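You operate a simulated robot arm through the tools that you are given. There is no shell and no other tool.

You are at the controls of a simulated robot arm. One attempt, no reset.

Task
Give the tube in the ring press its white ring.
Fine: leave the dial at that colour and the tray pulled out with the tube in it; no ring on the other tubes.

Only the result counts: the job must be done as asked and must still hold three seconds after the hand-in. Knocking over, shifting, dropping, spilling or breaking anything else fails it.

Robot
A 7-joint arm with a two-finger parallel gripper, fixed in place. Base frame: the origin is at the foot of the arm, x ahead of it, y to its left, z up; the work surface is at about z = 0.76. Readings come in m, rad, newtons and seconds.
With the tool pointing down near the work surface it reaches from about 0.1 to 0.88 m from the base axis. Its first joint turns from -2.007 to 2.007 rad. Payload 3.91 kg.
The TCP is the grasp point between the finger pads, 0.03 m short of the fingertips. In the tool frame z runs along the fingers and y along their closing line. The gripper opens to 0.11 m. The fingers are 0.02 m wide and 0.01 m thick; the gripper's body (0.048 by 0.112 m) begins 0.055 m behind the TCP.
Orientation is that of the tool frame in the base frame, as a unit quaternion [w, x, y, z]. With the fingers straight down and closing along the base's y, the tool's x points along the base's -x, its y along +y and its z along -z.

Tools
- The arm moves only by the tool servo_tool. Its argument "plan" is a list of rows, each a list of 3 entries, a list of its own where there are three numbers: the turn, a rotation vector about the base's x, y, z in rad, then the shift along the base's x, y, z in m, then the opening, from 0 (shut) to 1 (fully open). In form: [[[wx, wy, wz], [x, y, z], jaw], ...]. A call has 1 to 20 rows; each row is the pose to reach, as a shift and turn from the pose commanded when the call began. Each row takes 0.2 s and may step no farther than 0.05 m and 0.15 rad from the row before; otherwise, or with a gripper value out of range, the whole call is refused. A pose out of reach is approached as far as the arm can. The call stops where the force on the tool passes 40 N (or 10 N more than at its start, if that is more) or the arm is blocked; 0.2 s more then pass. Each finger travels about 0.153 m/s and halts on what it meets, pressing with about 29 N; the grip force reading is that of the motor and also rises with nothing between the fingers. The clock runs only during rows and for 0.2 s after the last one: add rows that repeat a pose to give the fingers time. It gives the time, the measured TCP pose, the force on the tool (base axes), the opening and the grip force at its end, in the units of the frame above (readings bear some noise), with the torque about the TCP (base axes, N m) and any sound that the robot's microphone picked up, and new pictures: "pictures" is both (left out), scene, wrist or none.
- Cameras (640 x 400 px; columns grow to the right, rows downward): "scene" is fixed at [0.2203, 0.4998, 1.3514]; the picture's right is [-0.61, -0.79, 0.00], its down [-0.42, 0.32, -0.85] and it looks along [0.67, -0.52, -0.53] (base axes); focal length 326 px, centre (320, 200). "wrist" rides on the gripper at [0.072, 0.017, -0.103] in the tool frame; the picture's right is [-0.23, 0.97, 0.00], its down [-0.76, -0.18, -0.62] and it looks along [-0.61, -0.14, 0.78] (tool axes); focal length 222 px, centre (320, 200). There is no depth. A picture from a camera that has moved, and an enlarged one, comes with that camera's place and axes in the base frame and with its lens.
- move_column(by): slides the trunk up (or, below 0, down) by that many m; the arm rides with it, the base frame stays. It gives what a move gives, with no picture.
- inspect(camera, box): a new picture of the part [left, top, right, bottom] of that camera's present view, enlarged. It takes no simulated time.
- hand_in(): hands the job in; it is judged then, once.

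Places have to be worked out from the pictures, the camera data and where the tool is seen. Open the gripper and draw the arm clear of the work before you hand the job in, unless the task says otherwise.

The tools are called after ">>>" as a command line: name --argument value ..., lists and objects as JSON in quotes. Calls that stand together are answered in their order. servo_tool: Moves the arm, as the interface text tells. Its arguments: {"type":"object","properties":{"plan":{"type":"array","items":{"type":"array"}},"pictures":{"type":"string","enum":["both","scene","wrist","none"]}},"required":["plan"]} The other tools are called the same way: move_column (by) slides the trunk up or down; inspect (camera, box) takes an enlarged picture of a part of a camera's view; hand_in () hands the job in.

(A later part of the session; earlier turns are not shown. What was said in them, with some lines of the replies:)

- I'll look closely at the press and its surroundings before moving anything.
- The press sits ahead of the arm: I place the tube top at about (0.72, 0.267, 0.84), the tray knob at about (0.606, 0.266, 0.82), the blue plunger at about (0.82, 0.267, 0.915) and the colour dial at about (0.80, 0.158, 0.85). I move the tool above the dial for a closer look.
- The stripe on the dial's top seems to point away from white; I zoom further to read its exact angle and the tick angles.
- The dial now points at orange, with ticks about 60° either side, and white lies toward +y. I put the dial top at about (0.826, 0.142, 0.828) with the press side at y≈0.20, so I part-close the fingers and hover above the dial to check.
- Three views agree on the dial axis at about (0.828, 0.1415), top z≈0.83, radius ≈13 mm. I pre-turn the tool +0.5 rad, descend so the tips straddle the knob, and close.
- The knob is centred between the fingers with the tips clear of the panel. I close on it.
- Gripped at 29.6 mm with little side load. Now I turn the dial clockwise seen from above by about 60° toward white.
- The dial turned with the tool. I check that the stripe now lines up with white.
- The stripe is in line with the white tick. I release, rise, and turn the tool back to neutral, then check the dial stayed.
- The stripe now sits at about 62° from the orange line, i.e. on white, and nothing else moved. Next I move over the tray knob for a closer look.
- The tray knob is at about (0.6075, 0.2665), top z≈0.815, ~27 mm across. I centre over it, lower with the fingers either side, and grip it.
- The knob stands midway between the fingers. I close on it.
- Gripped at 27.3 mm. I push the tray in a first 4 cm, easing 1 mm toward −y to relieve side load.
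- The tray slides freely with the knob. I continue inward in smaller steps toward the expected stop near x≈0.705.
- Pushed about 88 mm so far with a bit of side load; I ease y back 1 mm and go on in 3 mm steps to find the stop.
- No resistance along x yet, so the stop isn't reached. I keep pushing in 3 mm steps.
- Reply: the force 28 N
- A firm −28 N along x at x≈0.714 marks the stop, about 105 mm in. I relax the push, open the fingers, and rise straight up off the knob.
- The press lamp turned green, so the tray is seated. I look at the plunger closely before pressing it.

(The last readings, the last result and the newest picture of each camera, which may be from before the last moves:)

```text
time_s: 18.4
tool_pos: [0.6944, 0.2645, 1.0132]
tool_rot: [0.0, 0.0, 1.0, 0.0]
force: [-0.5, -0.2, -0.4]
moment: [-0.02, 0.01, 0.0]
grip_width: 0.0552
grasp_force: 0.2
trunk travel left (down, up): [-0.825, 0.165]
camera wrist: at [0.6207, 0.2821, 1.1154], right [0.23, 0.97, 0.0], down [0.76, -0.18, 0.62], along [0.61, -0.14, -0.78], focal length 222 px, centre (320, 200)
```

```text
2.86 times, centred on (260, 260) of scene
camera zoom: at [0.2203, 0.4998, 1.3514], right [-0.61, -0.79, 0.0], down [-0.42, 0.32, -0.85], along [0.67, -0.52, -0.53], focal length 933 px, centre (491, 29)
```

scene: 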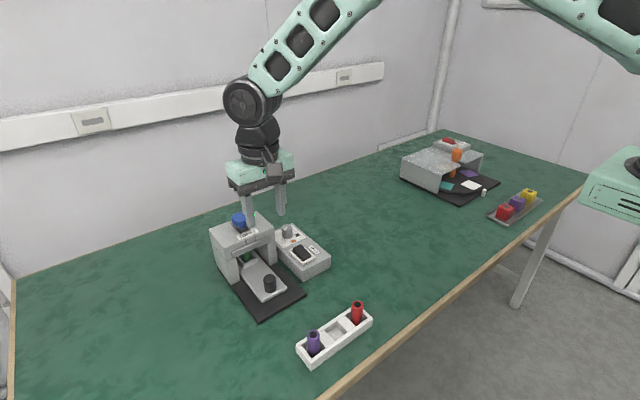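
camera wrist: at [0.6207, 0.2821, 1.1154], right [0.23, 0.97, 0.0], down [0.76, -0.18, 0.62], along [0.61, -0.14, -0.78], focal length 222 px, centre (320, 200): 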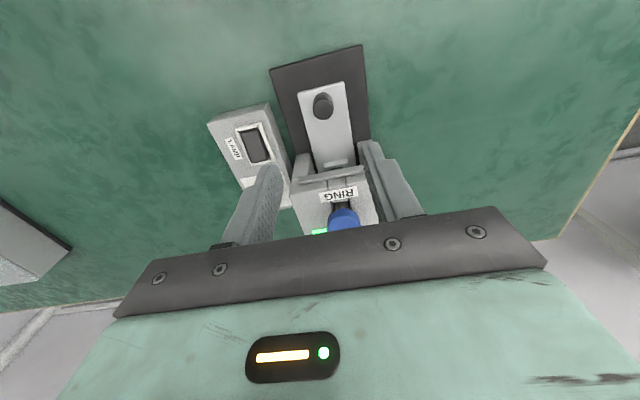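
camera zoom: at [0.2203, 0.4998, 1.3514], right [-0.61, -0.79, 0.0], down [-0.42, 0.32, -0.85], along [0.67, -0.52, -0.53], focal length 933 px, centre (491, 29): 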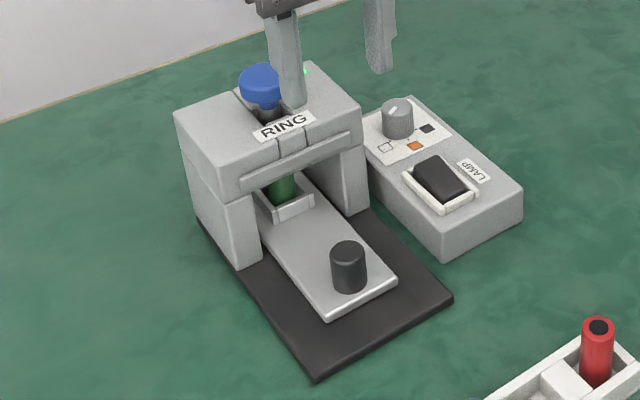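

Green lamp on, tube under the head, dial still on white. I shut the fingers and move above the blue plunger, about (0.82, 0.2665, top 0.917).

>>> servo_tool --plan '[[[0, 0, 0], [0.03, 0.0005, 0], 0.3], [[0, 0, 0], [0.065, 0.001, 0], 0.1], [[0, 0, 0], [0.1, 0.0015, 0], 0], [[0, 0, 0], [0.125, 0.002, -0.01], 0], [[0, 0, 0], [0.125, 0.002, -0.03], 0], [[0, 0, 0], [0.125, 0.002, -0.03], 0]]'

```text
time_s: 19.8
tool_pos: [0.8202, 0.2666, 0.9806]
tool_rot: [0.001, 0.0, 1.0, 0.0]
force: [0.3, 0.4, -0.1]
moment: [0.0, 0.0, -0.01]
grip_width: 0.0
grasp_force: 28.5
trunk travel left (down, up): [-0.825, 0.165]
camera wrist: at [0.7465, 0.2848, 1.0832], right [0.23, 0.97, 0.0], down [0.76, -0.18, 0.62], along [0.61, -0.14, -0.78], focal length 222 px, centre (320, 200)
```

scene: 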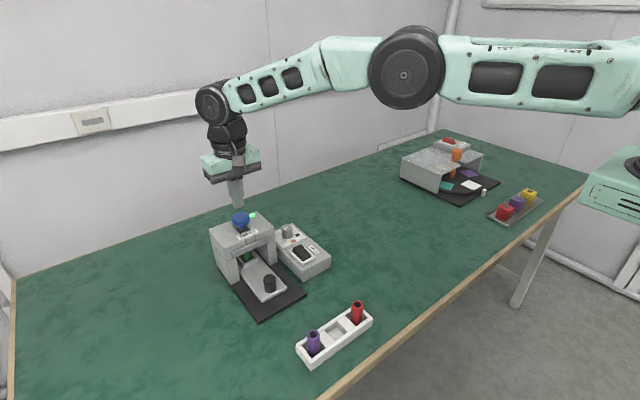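
wrist: 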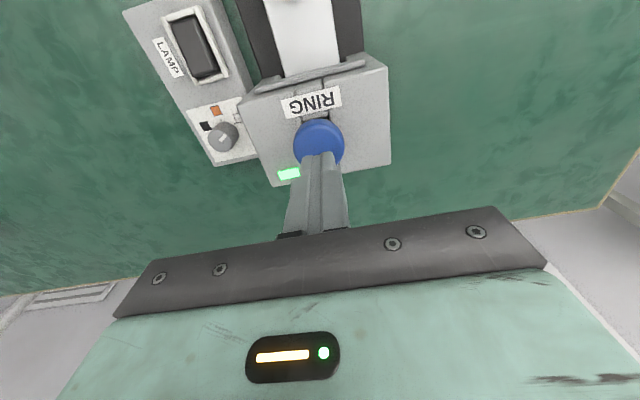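

>>> inspect --camera "wrist" --box '[250, 70, 400, 210]'

>>> inspect --camera "scene" --box '[190, 140, 300, 250]'

```text
2.86 times, centred on (325, 140) of wrist
camera zoom: at [0.7465, 0.2848, 1.0832], right [0.23, 0.97, 0.0], down [0.76, -0.18, 0.62], along [0.61, -0.14, -0.78], focal length 635 px, centre (306, 371)
```

zoom: 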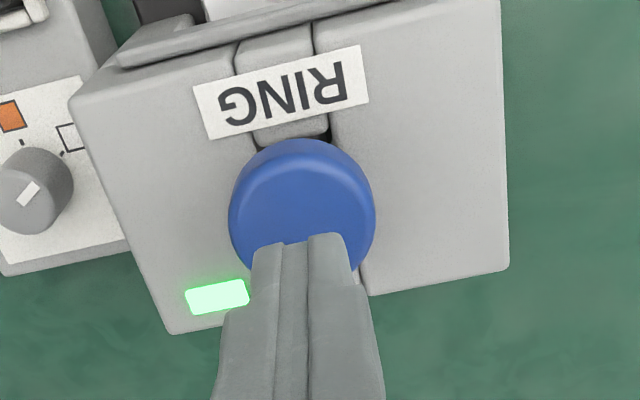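

```text
3.64 times, centred on (245, 195) of scene
camera zoom: at [0.2203, 0.4998, 1.3514], right [-0.61, -0.79, 0.0], down [-0.42, 0.32, -0.85], along [0.67, -0.52, -0.53], focal length 1187 px, centre (593, 218)
```

zoom: 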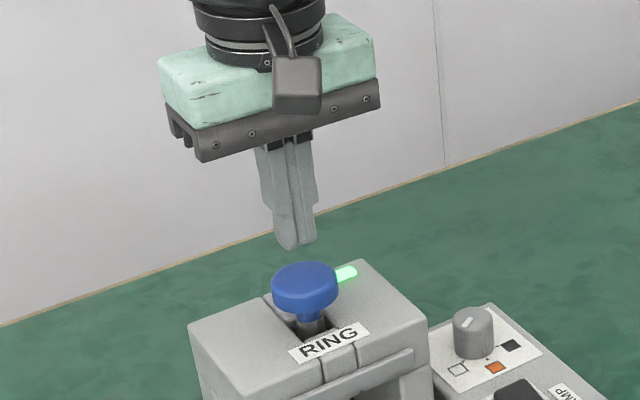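

The closed tips are centred over the plunger (about 1 mm off). I lower in small steps to feel contact.

>>> servo_tool --plan '[[[0, 0, 0], [0.001, 0, -0.015], 0], [[0, 0, 0], [0.001, 0, -0.028], 0], [[0, 0, 0], [0.001, 0, -0.033], 0], [[0, 0, 0], [0.001, 0, -0.037], 0], [[0, 0, 0], [0.001, 0, -0.041], 0], [[0, 0, 0], [0.001, 0, -0.045], 0]]'

```text
time_s: 21.2
tool_pos: [0.8227, 0.2673, 0.9375]
tool_rot: [0.001, 0.0, 1.0, 0.001]
force: [-5.0, 0.6, 13.4]
moment: [0.02, 0.2, 0.0]
grip_width: 0.0001
grasp_force: 29.3
trunk travel left (down, up): [-0.825, 0.165]
camera wrist: at [0.7471, 0.2844, 1.0398], right [0.23, 0.97, 0.0], down [0.76, -0.18, 0.63], along [0.61, -0.14, -0.78], focal length 222 px, centre (320, 200)
```

scene: 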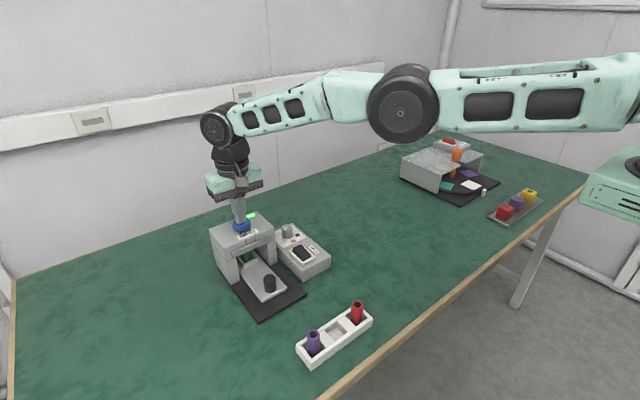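
wrist: 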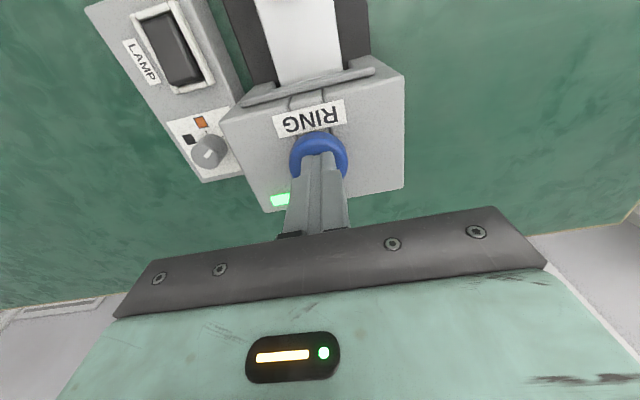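

Contact made: 13 N upward with tips near z≈0.907. I press further down in 3 mm steps, watching force and sound.

>>> servo_tool --plan '[[[0, 0, 0], [0, 0, -0.003], 0], [[0, 0, 0], [0, 0, -0.006], 0], [[0, 0, 0], [0, 0, -0.009], 0], [[0, 0, 0], [0, 0, -0.012], 0]]'

```text
time_s: 21.8
tool_pos: [0.8218, 0.2684, 0.937]
tool_rot: [0.003, 0.0, 1.0, 0.002]
force: [-5.8, -4.0, 14.7]
moment: [-0.09, 0.34, 0.04]
grip_width: 0.0
grasp_force: 29.1
trunk travel left (down, up): [-0.825, 0.165]
stopped in row 2: the force on the tool passed its limit at 44 N (the readings are from after the stop); the commanded pose is now the measured one
camera wrist: at [0.7479, 0.285, 1.0394], right [0.23, 0.97, 0.0], down [0.76, -0.18, 0.63], along [0.61, -0.14, -0.78], focal length 222 px, centre (320, 200)
```

scene: 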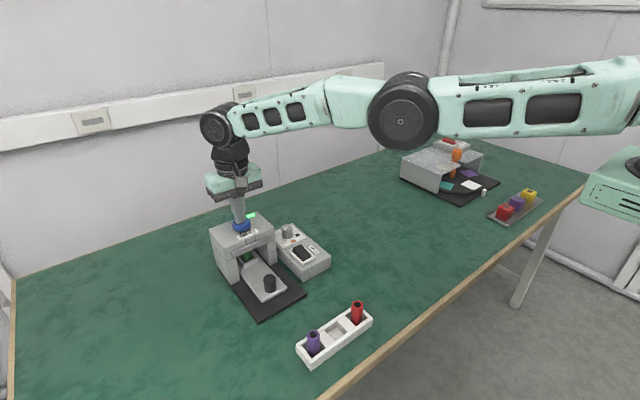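
wrist: 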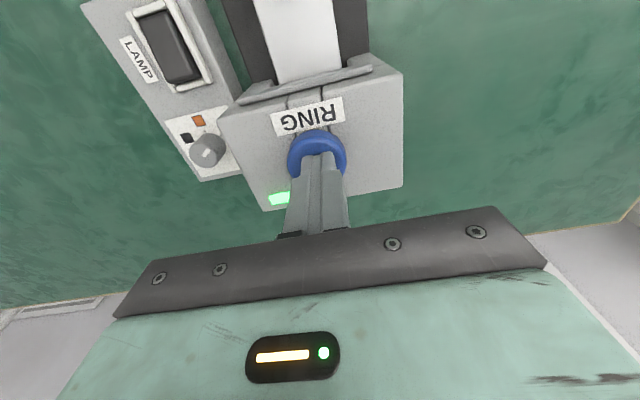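

The force spiked to 44 N with the tips at about 0.907. I check whether the plunger actually travelled down or is rigid.

>>> inspect --camera "scene" --box '[205, 200, 285, 260]'

>>> inspect --camera "wrist" --box '[250, 70, 400, 210]'

>>> inspect --camera "scene" --box '[215, 230, 295, 300]'

```text
6.67 times, centred on (245, 230) of scene
camera zoom: at [0.2203, 0.4998, 1.3514], right [-0.61, -0.79, 0.0], down [-0.42, 0.32, -0.85], along [0.67, -0.52, -0.53], focal length 2177 px, centre (820, 0)
```

zoom: 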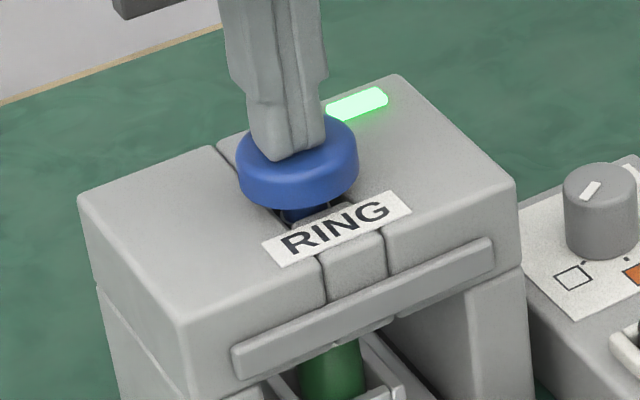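

```text
2.86 times, centred on (325, 140) of wrist
camera zoom: at [0.7479, 0.285, 1.0394], right [0.23, 0.97, 0.0], down [0.76, -0.18, 0.63], along [0.61, -0.14, -0.78], focal length 635 px, centre (306, 371)
```

zoom: 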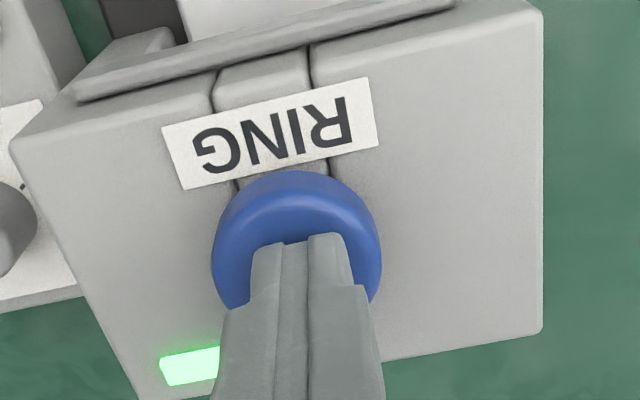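

```text
5.71 times, centred on (255, 265) of scene
camera zoom: at [0.2203, 0.4998, 1.3514], right [-0.61, -0.79, 0.0], down [-0.42, 0.32, -0.85], along [0.67, -0.52, -0.53], focal length 1866 px, centre (691, -171)
```

zoom: 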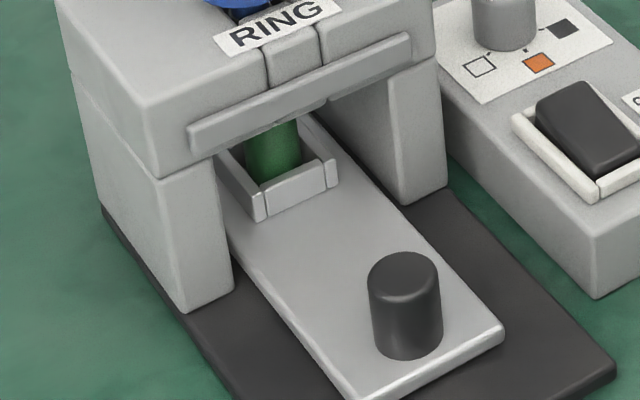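

The plunger did go down roughly 15 mm and hit a stop. I press a touch more and hold to make sure the stroke is complete.

>>> servo_tool --plan '[[[0, 0, 0], [-0.0005, -0.001, -0.001], 0], [[0, 0, 0], [-0.0005, -0.001, -0.002], 0], [[0, 0, 0], [-0.0005, -0.001, -0.0025], 0], [[0, 0, 0], [-0.0005, -0.001, -0.0025], 0]]' --pictures "none"

>>> inspect --camera "scene" --box '[205, 200, 285, 260]'

```text
time_s: 22.8
tool_pos: [0.8223, 0.2673, 0.9364]
tool_rot: [0.006, -0.001, 1.0, 0.004]
force: [-2.8, 5.8, 37.6]
moment: [0.14, 0.28, -0.09]
grip_width: 0.0
grasp_force: 29.1
trunk travel left (down, up): [-0.825, 0.165]
```

```text
6.67 times, centred on (245, 230) of scene
camera zoom: at [0.2203, 0.4998, 1.3514], right [-0.61, -0.79, 0.0], down [-0.42, 0.32, -0.85], along [0.67, -0.52, -0.53], focal length 2177 px, centre (820, 0)
```

zoom: 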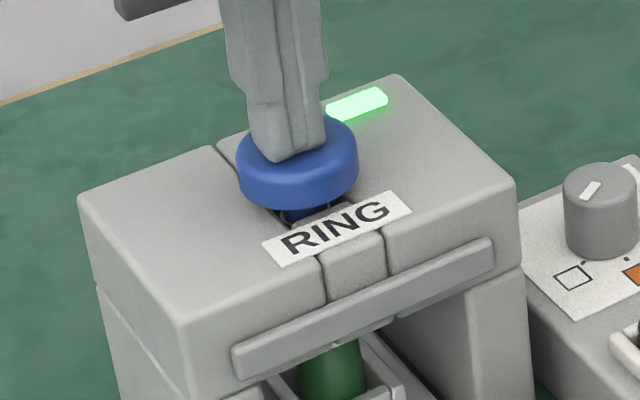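

At 37.6 N the plunger holds firm at its stop, and a sliver of something pale shows at the tube's top under the bar. I lift straight off the plunger.

>>> servo_tool --plan '[[[0, 0, 0], [0, 0, 0.01], 0], [[0, 0, 0], [0, 0, 0.025], 0], [[0, 0, 0], [0, 0, 0.05], 0], [[0, 0, 0], [-0.02, 0, 0.075], 0], [[0, 0, 0], [-0.055, 0, 0.085], 0.3], [[0, 0, 0], [-0.095, 0, 0.085], 0.5], [[0, 0, 0], [-0.13, 0, 0.085], 0.5], [[0, 0, 0], [-0.13, 0, 0.085], 0.5]]'

```text
time_s: 24.6
tool_pos: [0.6915, 0.2665, 1.0174]
tool_rot: [0.003, -0.001, 1.0, 0.001]
force: [0.5, 0.5, -0.2]
moment: [-0.03, -0.01, 0.02]
grip_width: 0.0551
grasp_force: 0.1
trunk travel left (down, up): [-0.825, 0.165]
camera wrist: at [0.617, 0.2841, 1.1197], right [0.23, 0.97, 0.0], down [0.76, -0.18, 0.63], along [0.61, -0.14, -0.78], focal length 222 px, centre (320, 200)
```

scene: 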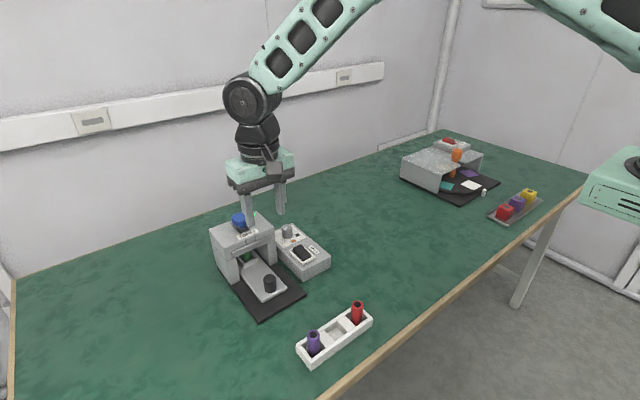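
wrist: 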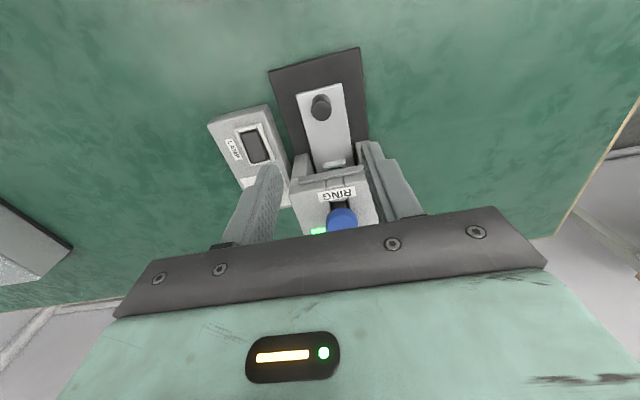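

>>> inspect --camera "scene" --box '[215, 205, 295, 275]'

>>> inspect --camera "wrist" --box '[270, 80, 400, 240]'

```text
5.71 times, centred on (255, 240) of scene
camera zoom: at [0.2203, 0.4998, 1.3514], right [-0.61, -0.79, 0.0], down [-0.42, 0.32, -0.85], along [0.67, -0.52, -0.53], focal length 1866 px, centre (691, -29)
```

zoom: 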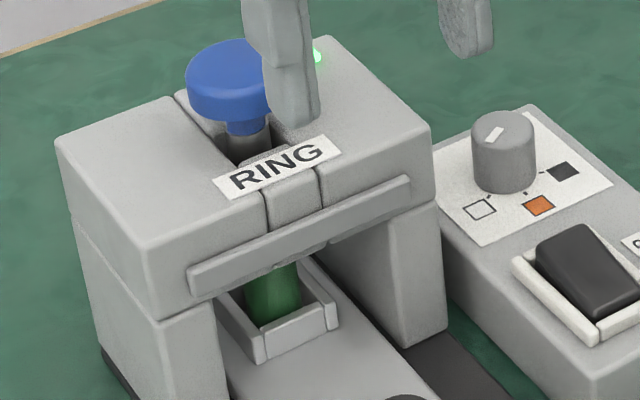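

```text
2.50 times, centred on (335, 160) of wrist
camera zoom: at [0.617, 0.2841, 1.1197], right [0.23, 0.97, 0.0], down [0.76, -0.18, 0.63], along [0.61, -0.14, -0.78], focal length 555 px, centre (282, 300)
```

zoom: 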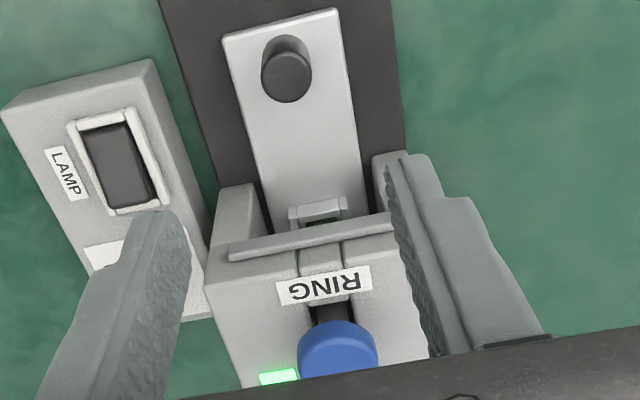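

The plunger sprang back and everything is in place. I return over the tray knob (about (0.713, 0.2655)) and lower around it.

>>> servo_tool --plan '[[[0, 0, 0], [0.0215, -0.001, -0.01], 0.5], [[0, 0, 0], [0.0215, -0.001, -0.055], 0.5], [[0, 0, 0], [0.0215, -0.001, -0.1], 0.5], [[0, 0, 0], [0.0215, -0.001, -0.145], 0.5], [[0, 0, 0], [0.0215, -0.001, -0.175], 0.5], [[0, 0, 0], [0.0215, -0.001, -0.187], 0.5], [[0, 0, 0], [0.0215, -0.001, -0.187], 0.5]]'

```text
time_s: 26.2
tool_pos: [0.7127, 0.2643, 0.8288]
tool_rot: [0.002, 0.0, 1.0, 0.002]
force: [-1.1, 0.0, 0.5]
moment: [0.01, -0.01, -0.01]
grip_width: 0.055
grasp_force: 0.0
trunk travel left (down, up): [-0.825, 0.165]
camera wrist: at [0.6393, 0.282, 0.9314], right [0.23, 0.97, 0.0], down [0.76, -0.18, 0.63], along [0.61, -0.14, -0.78], focal length 222 px, centre (320, 200)
```

scene: 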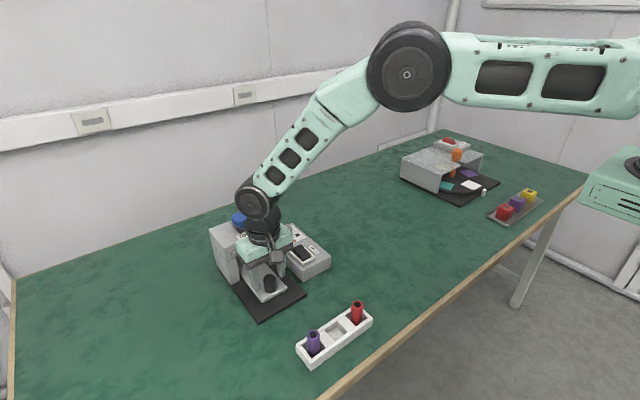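
wrist: 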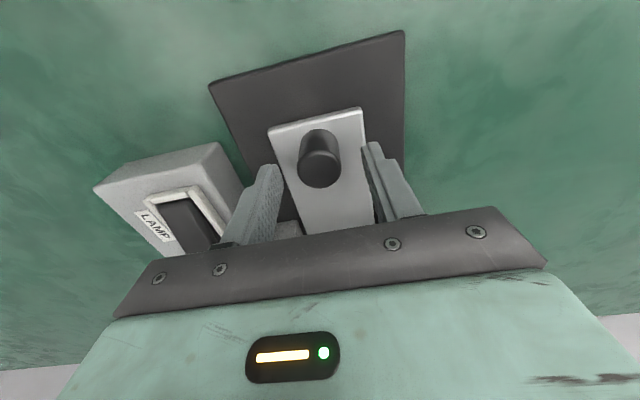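

The knob is between the fingers again; I close on it.

>>> servo_tool --plan '[[[0, 0, 0], [0, 0, 0], 0.1], [[0, 0, 0], [0, 0, 0], 0.1], [[0, 0, 0], [0, 0, 0], 0.1]]' --pictures "none"

```text
time_s: 27.0
tool_pos: [0.7139, 0.2667, 0.8295]
tool_rot: [0.002, -0.001, 1.0, 0.001]
force: [-0.6, 2.4, -3.4]
moment: [-0.33, -0.29, 0.01]
grip_width: 0.0273
grasp_force: 44.9
trunk travel left (down, up): [-0.825, 0.165]
```

Gripped at 27.3 mm with low load. I draw the tray out smoothly toward its starting place (about 104 mm).

>>> servo_tool --plan '[[[0, 0, 0], [-0.004, 0, 0], 0.1], [[0, 0, 0], [-0.012, 0, 0], 0.1], [[0, 0, 0], [-0.022, 0, 0], 0.1], [[0, 0, 0], [-0.034, 0, 0], 0.1], [[0, 0, 0], [-0.046, 0, 0], 0.1], [[0, 0, 0], [-0.058, 0, 0], 0.1], [[0, 0, 0], [-0.068, 0, 0], 0.1], [[0, 0, 0], [-0.076, 0, 0], 0.1]]'

```text
time_s: 28.8
tool_pos: [0.6374, 0.2648, 0.8286]
tool_rot: [0.002, -0.001, 1.0, 0.0]
force: [0.0, -1.4, -21.3]
moment: [-0.35, -0.01, -0.1]
grip_width: 0.0269
grasp_force: 45.1
trunk travel left (down, up): [-0.825, 0.165]
camera wrist: at [0.5636, 0.2825, 0.9318], right [0.23, 0.97, 0.0], down [0.76, -0.18, 0.62], along [0.61, -0.14, -0.78], focal length 222 px, centre (320, 200)
```

scene: 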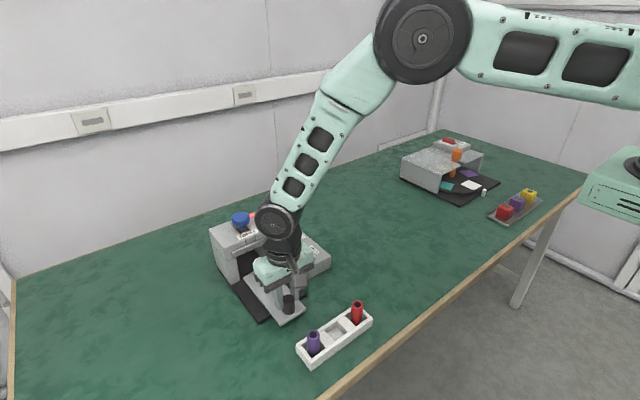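
wrist: 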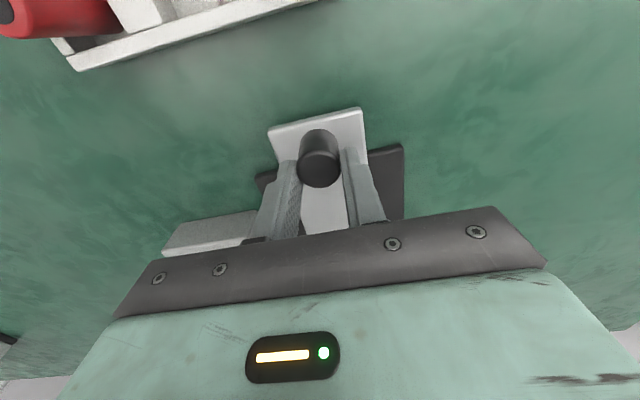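

The tray is 76 mm out, but there's a −21 N vertical load, so I lower the command 2 mm to relieve it and finish the pull.

>>> servo_tool --plan '[[[0, 0, 0], [-0.002, 0, -0.0015], 0.1], [[0, 0, 0], [-0.008, 0, -0.002], 0.1], [[0, 0, 0], [-0.015, 0, -0.002], 0.1], [[0, 0, 0], [-0.021, 0, -0.002], 0.1], [[0, 0, 0], [-0.0255, 0, -0.002], 0.1]]'

```text
time_s: 30.0
tool_pos: [0.6134, 0.2661, 0.8295]
tool_rot: [0.003, 0.0, 1.0, 0.002]
force: [3.4, -10.0, 11.2]
moment: [-0.67, 0.85, 0.12]
grip_width: 0.0272
grasp_force: 45.1
trunk travel left (down, up): [-0.825, 0.165]
camera wrist: at [0.539, 0.2823, 0.9316], right [0.23, 0.97, 0.0], down [0.76, -0.18, 0.63], along [0.61, -0.14, -0.78], focal length 222 px, centre (320, 200)
```

scene: 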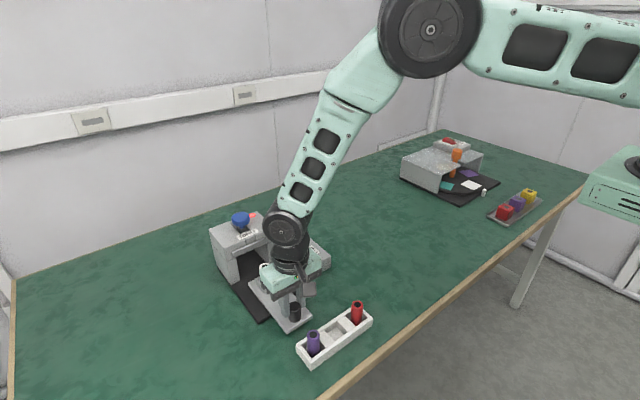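
wrist: 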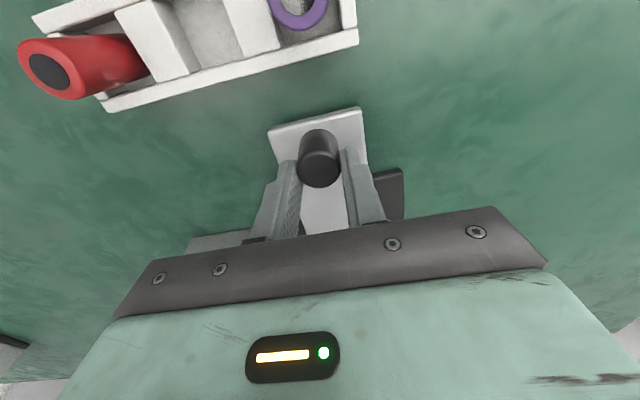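

About 4 mm remain to the original position; I pull the last bit gently and stop.

>>> servo_tool --plan '[[[0, 0, 0], [-0.0015, -0.001, 0.001], 0.1], [[0, 0, 0], [-0.003, -0.001, 0.001], 0.1], [[0, 0, 0], [-0.004, -0.001, 0.001], 0.1]]'

```text
time_s: 30.8
tool_pos: [0.6125, 0.266, 0.8296]
tool_rot: [0.006, 0.0, 1.0, 0.002]
force: [28.2, 2.9, 1.0]
moment: [-0.35, -0.84, -0.03]
grip_width: 0.0275
grasp_force: 44.8
trunk travel left (down, up): [-0.825, 0.165]
camera wrist: at [0.5375, 0.282, 0.9313], right [0.23, 0.97, 0.01], down [0.75, -0.18, 0.63], along [0.62, -0.14, -0.78], focal length 222 px, centre (320, 200)
```

scene: 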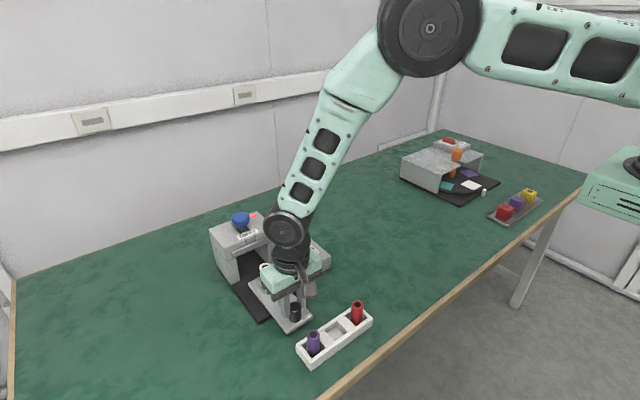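
wrist: 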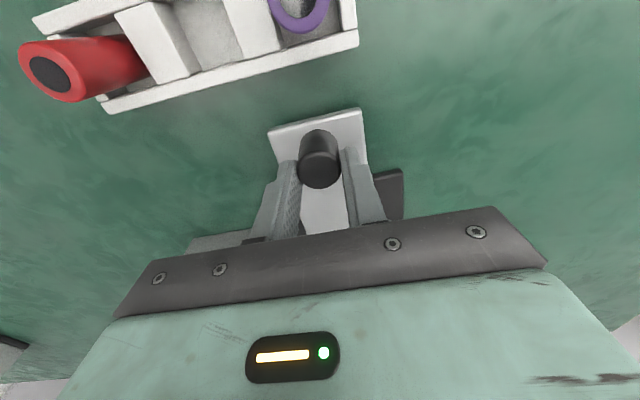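

The 28 N reading is the outer stop: the tray is fully out. I relax, release, rise straight up and draw back.

>>> servo_tool --plan '[[[0, 0, 0], [0.003, 0, 0], 0.1], [[0, 0, 0], [0.003, 0, 0], 0.5], [[0, 0, 0], [0.003, 0, 0], 0.5], [[0, 0, 0], [0.003, 0, 0.03], 0.5], [[0, 0, 0], [0.003, 0, 0.07], 0.5], [[0, 0, 0], [0.003, 0, 0.115], 0.5], [[0, 0, 0], [-0.01, 0, 0.16], 0.5], [[0, 0, 0], [-0.05, 0, 0.18], 0.5], [[0, 0, 0], [-0.05, 0, 0.18], 0.5]]'

```text
time_s: 32.8
tool_pos: [0.5569, 0.267, 1.0097]
tool_rot: [0.004, 0.0, 1.0, 0.001]
force: [-0.1, 0.0, 0.2]
moment: [0.01, 0.01, 0.01]
grip_width: 0.0549
grasp_force: 0.0
trunk travel left (down, up): [-0.825, 0.165]
camera wrist: at [0.4821, 0.2834, 1.1124], right [0.23, 0.97, 0.0], down [0.76, -0.18, 0.63], along [0.61, -0.14, -0.78], focal length 222 px, centre (320, 200)
```

scene: 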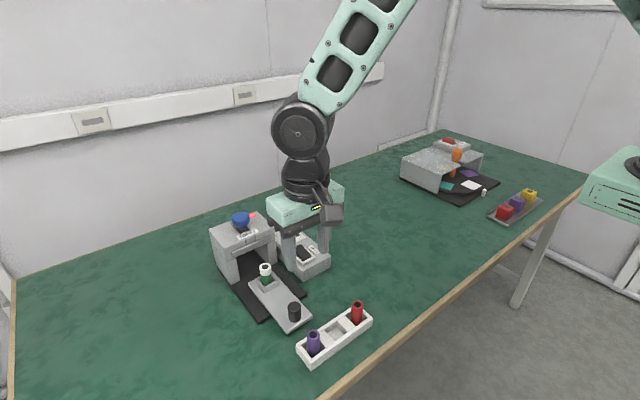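
wrist: 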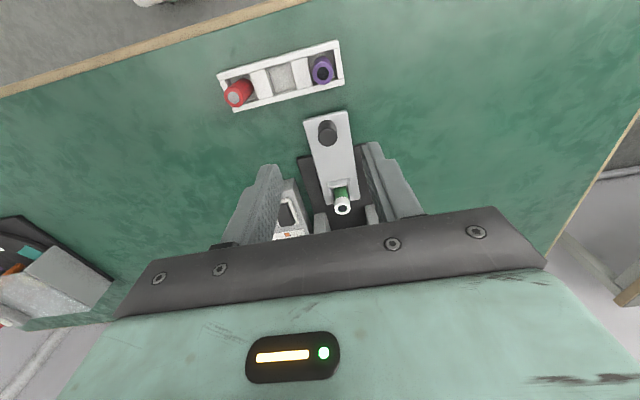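

The green tube now has a white band at its top. I inspect it, and draw the arm up and away at the same height margin.

>>> inspect --camera "scene" --box '[225, 220, 325, 340]'

>>> inspect --camera "wrist" --box '[210, 30, 400, 240]'

>>> servo_tool --plan '[[[0, 0, 0], [-0.01, 0.01, 0.04], 0.6], [[0, 0, 0], [-0.02, 0.02, 0.08], 0.8], [[0, 0, 0], [-0.02, 0.04, 0.115], 1], [[0, 0, 0], [-0.02, 0.05, 0.115], 1]]'

```text
3.33 times, centred on (275, 280) of scene
camera zoom: at [0.2203, 0.4998, 1.3514], right [-0.61, -0.79, 0.0], down [-0.42, 0.32, -0.85], along [0.67, -0.52, -0.53], focal length 1088 px, centre (470, -67)
```

zoom: 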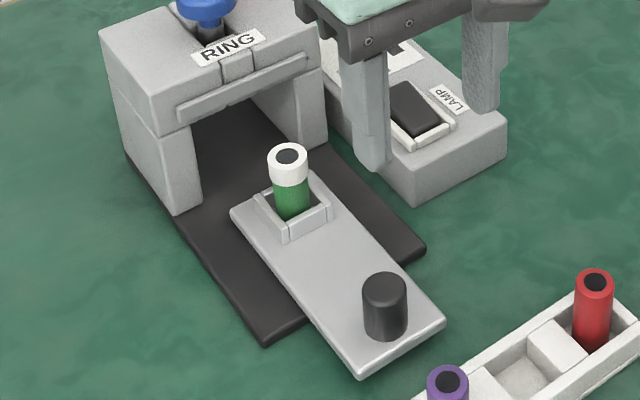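

```text
1.90 times, centred on (305, 135) of wrist
camera zoom: at [0.4821, 0.2834, 1.1124], right [0.23, 0.97, 0.0], down [0.76, -0.18, 0.63], along [0.61, -0.14, -0.78], focal length 423 px, centre (349, 324)
```

zoom: 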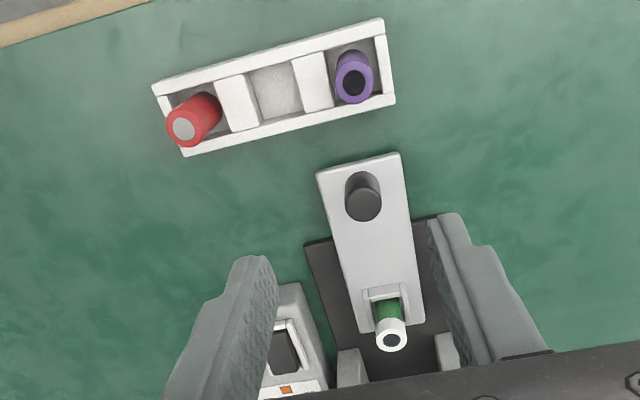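

```text
time_s: 33.8
tool_pos: [0.5384, 0.3169, 1.1249]
tool_rot: [0.002, 0.0, 1.0, 0.001]
force: [-0.4, 0.4, 0.3]
moment: [0.02, 0.02, -0.01]
grip_width: 0.1097
grasp_force: 0.1
trunk travel left (down, up): [-0.825, 0.165]
camera wrist: at [0.4643, 0.3331, 1.2272], right [0.23, 0.97, 0.0], down [0.76, -0.18, 0.63], along [0.61, -0.14, -0.78], focal length 222 px, centre (320, 200)
```

scene: 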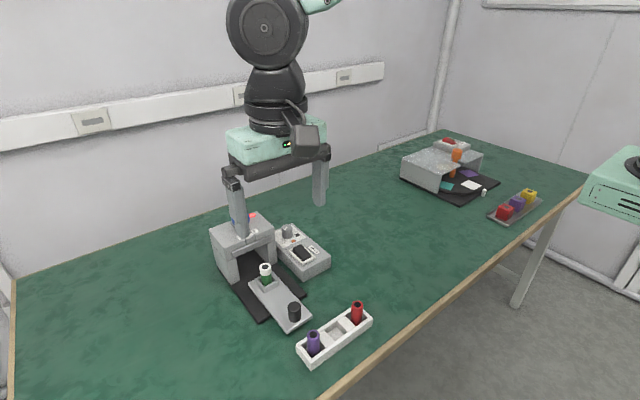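
wrist: 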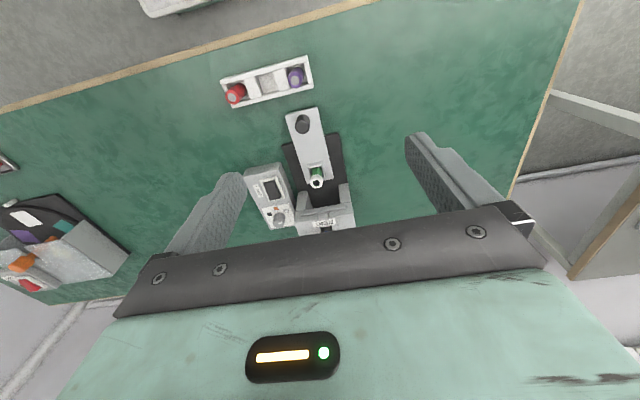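

The green tube carries a white ring, the tray is fully out with the tube in it, the dial is on white, and the other tubes are untouched. The gripper is open and clear of the work, so I hand the job in.

>>> hand_in

```text
The job is handed in.
```

The green tube in the ring press now has its white ring, and I've handed the job in; no verdict came back with the hand-in.

- **Dial:** I turned it from orange to white and left it there.
- **Press:** The lamp turned green once the tray was seated. I pushed the plunger to its stop and held it at about 38 N, and it sprang back when I lifted off.
- **Tray:** It is pulled out to its outer stop, with the tube still in it.
- **Everything else:** The red and purple tubes got no ring, and I did not touch the lamp switch. I saw nothing else shifted in the last pictures.

The gripper is open and the arm is clear of the work.
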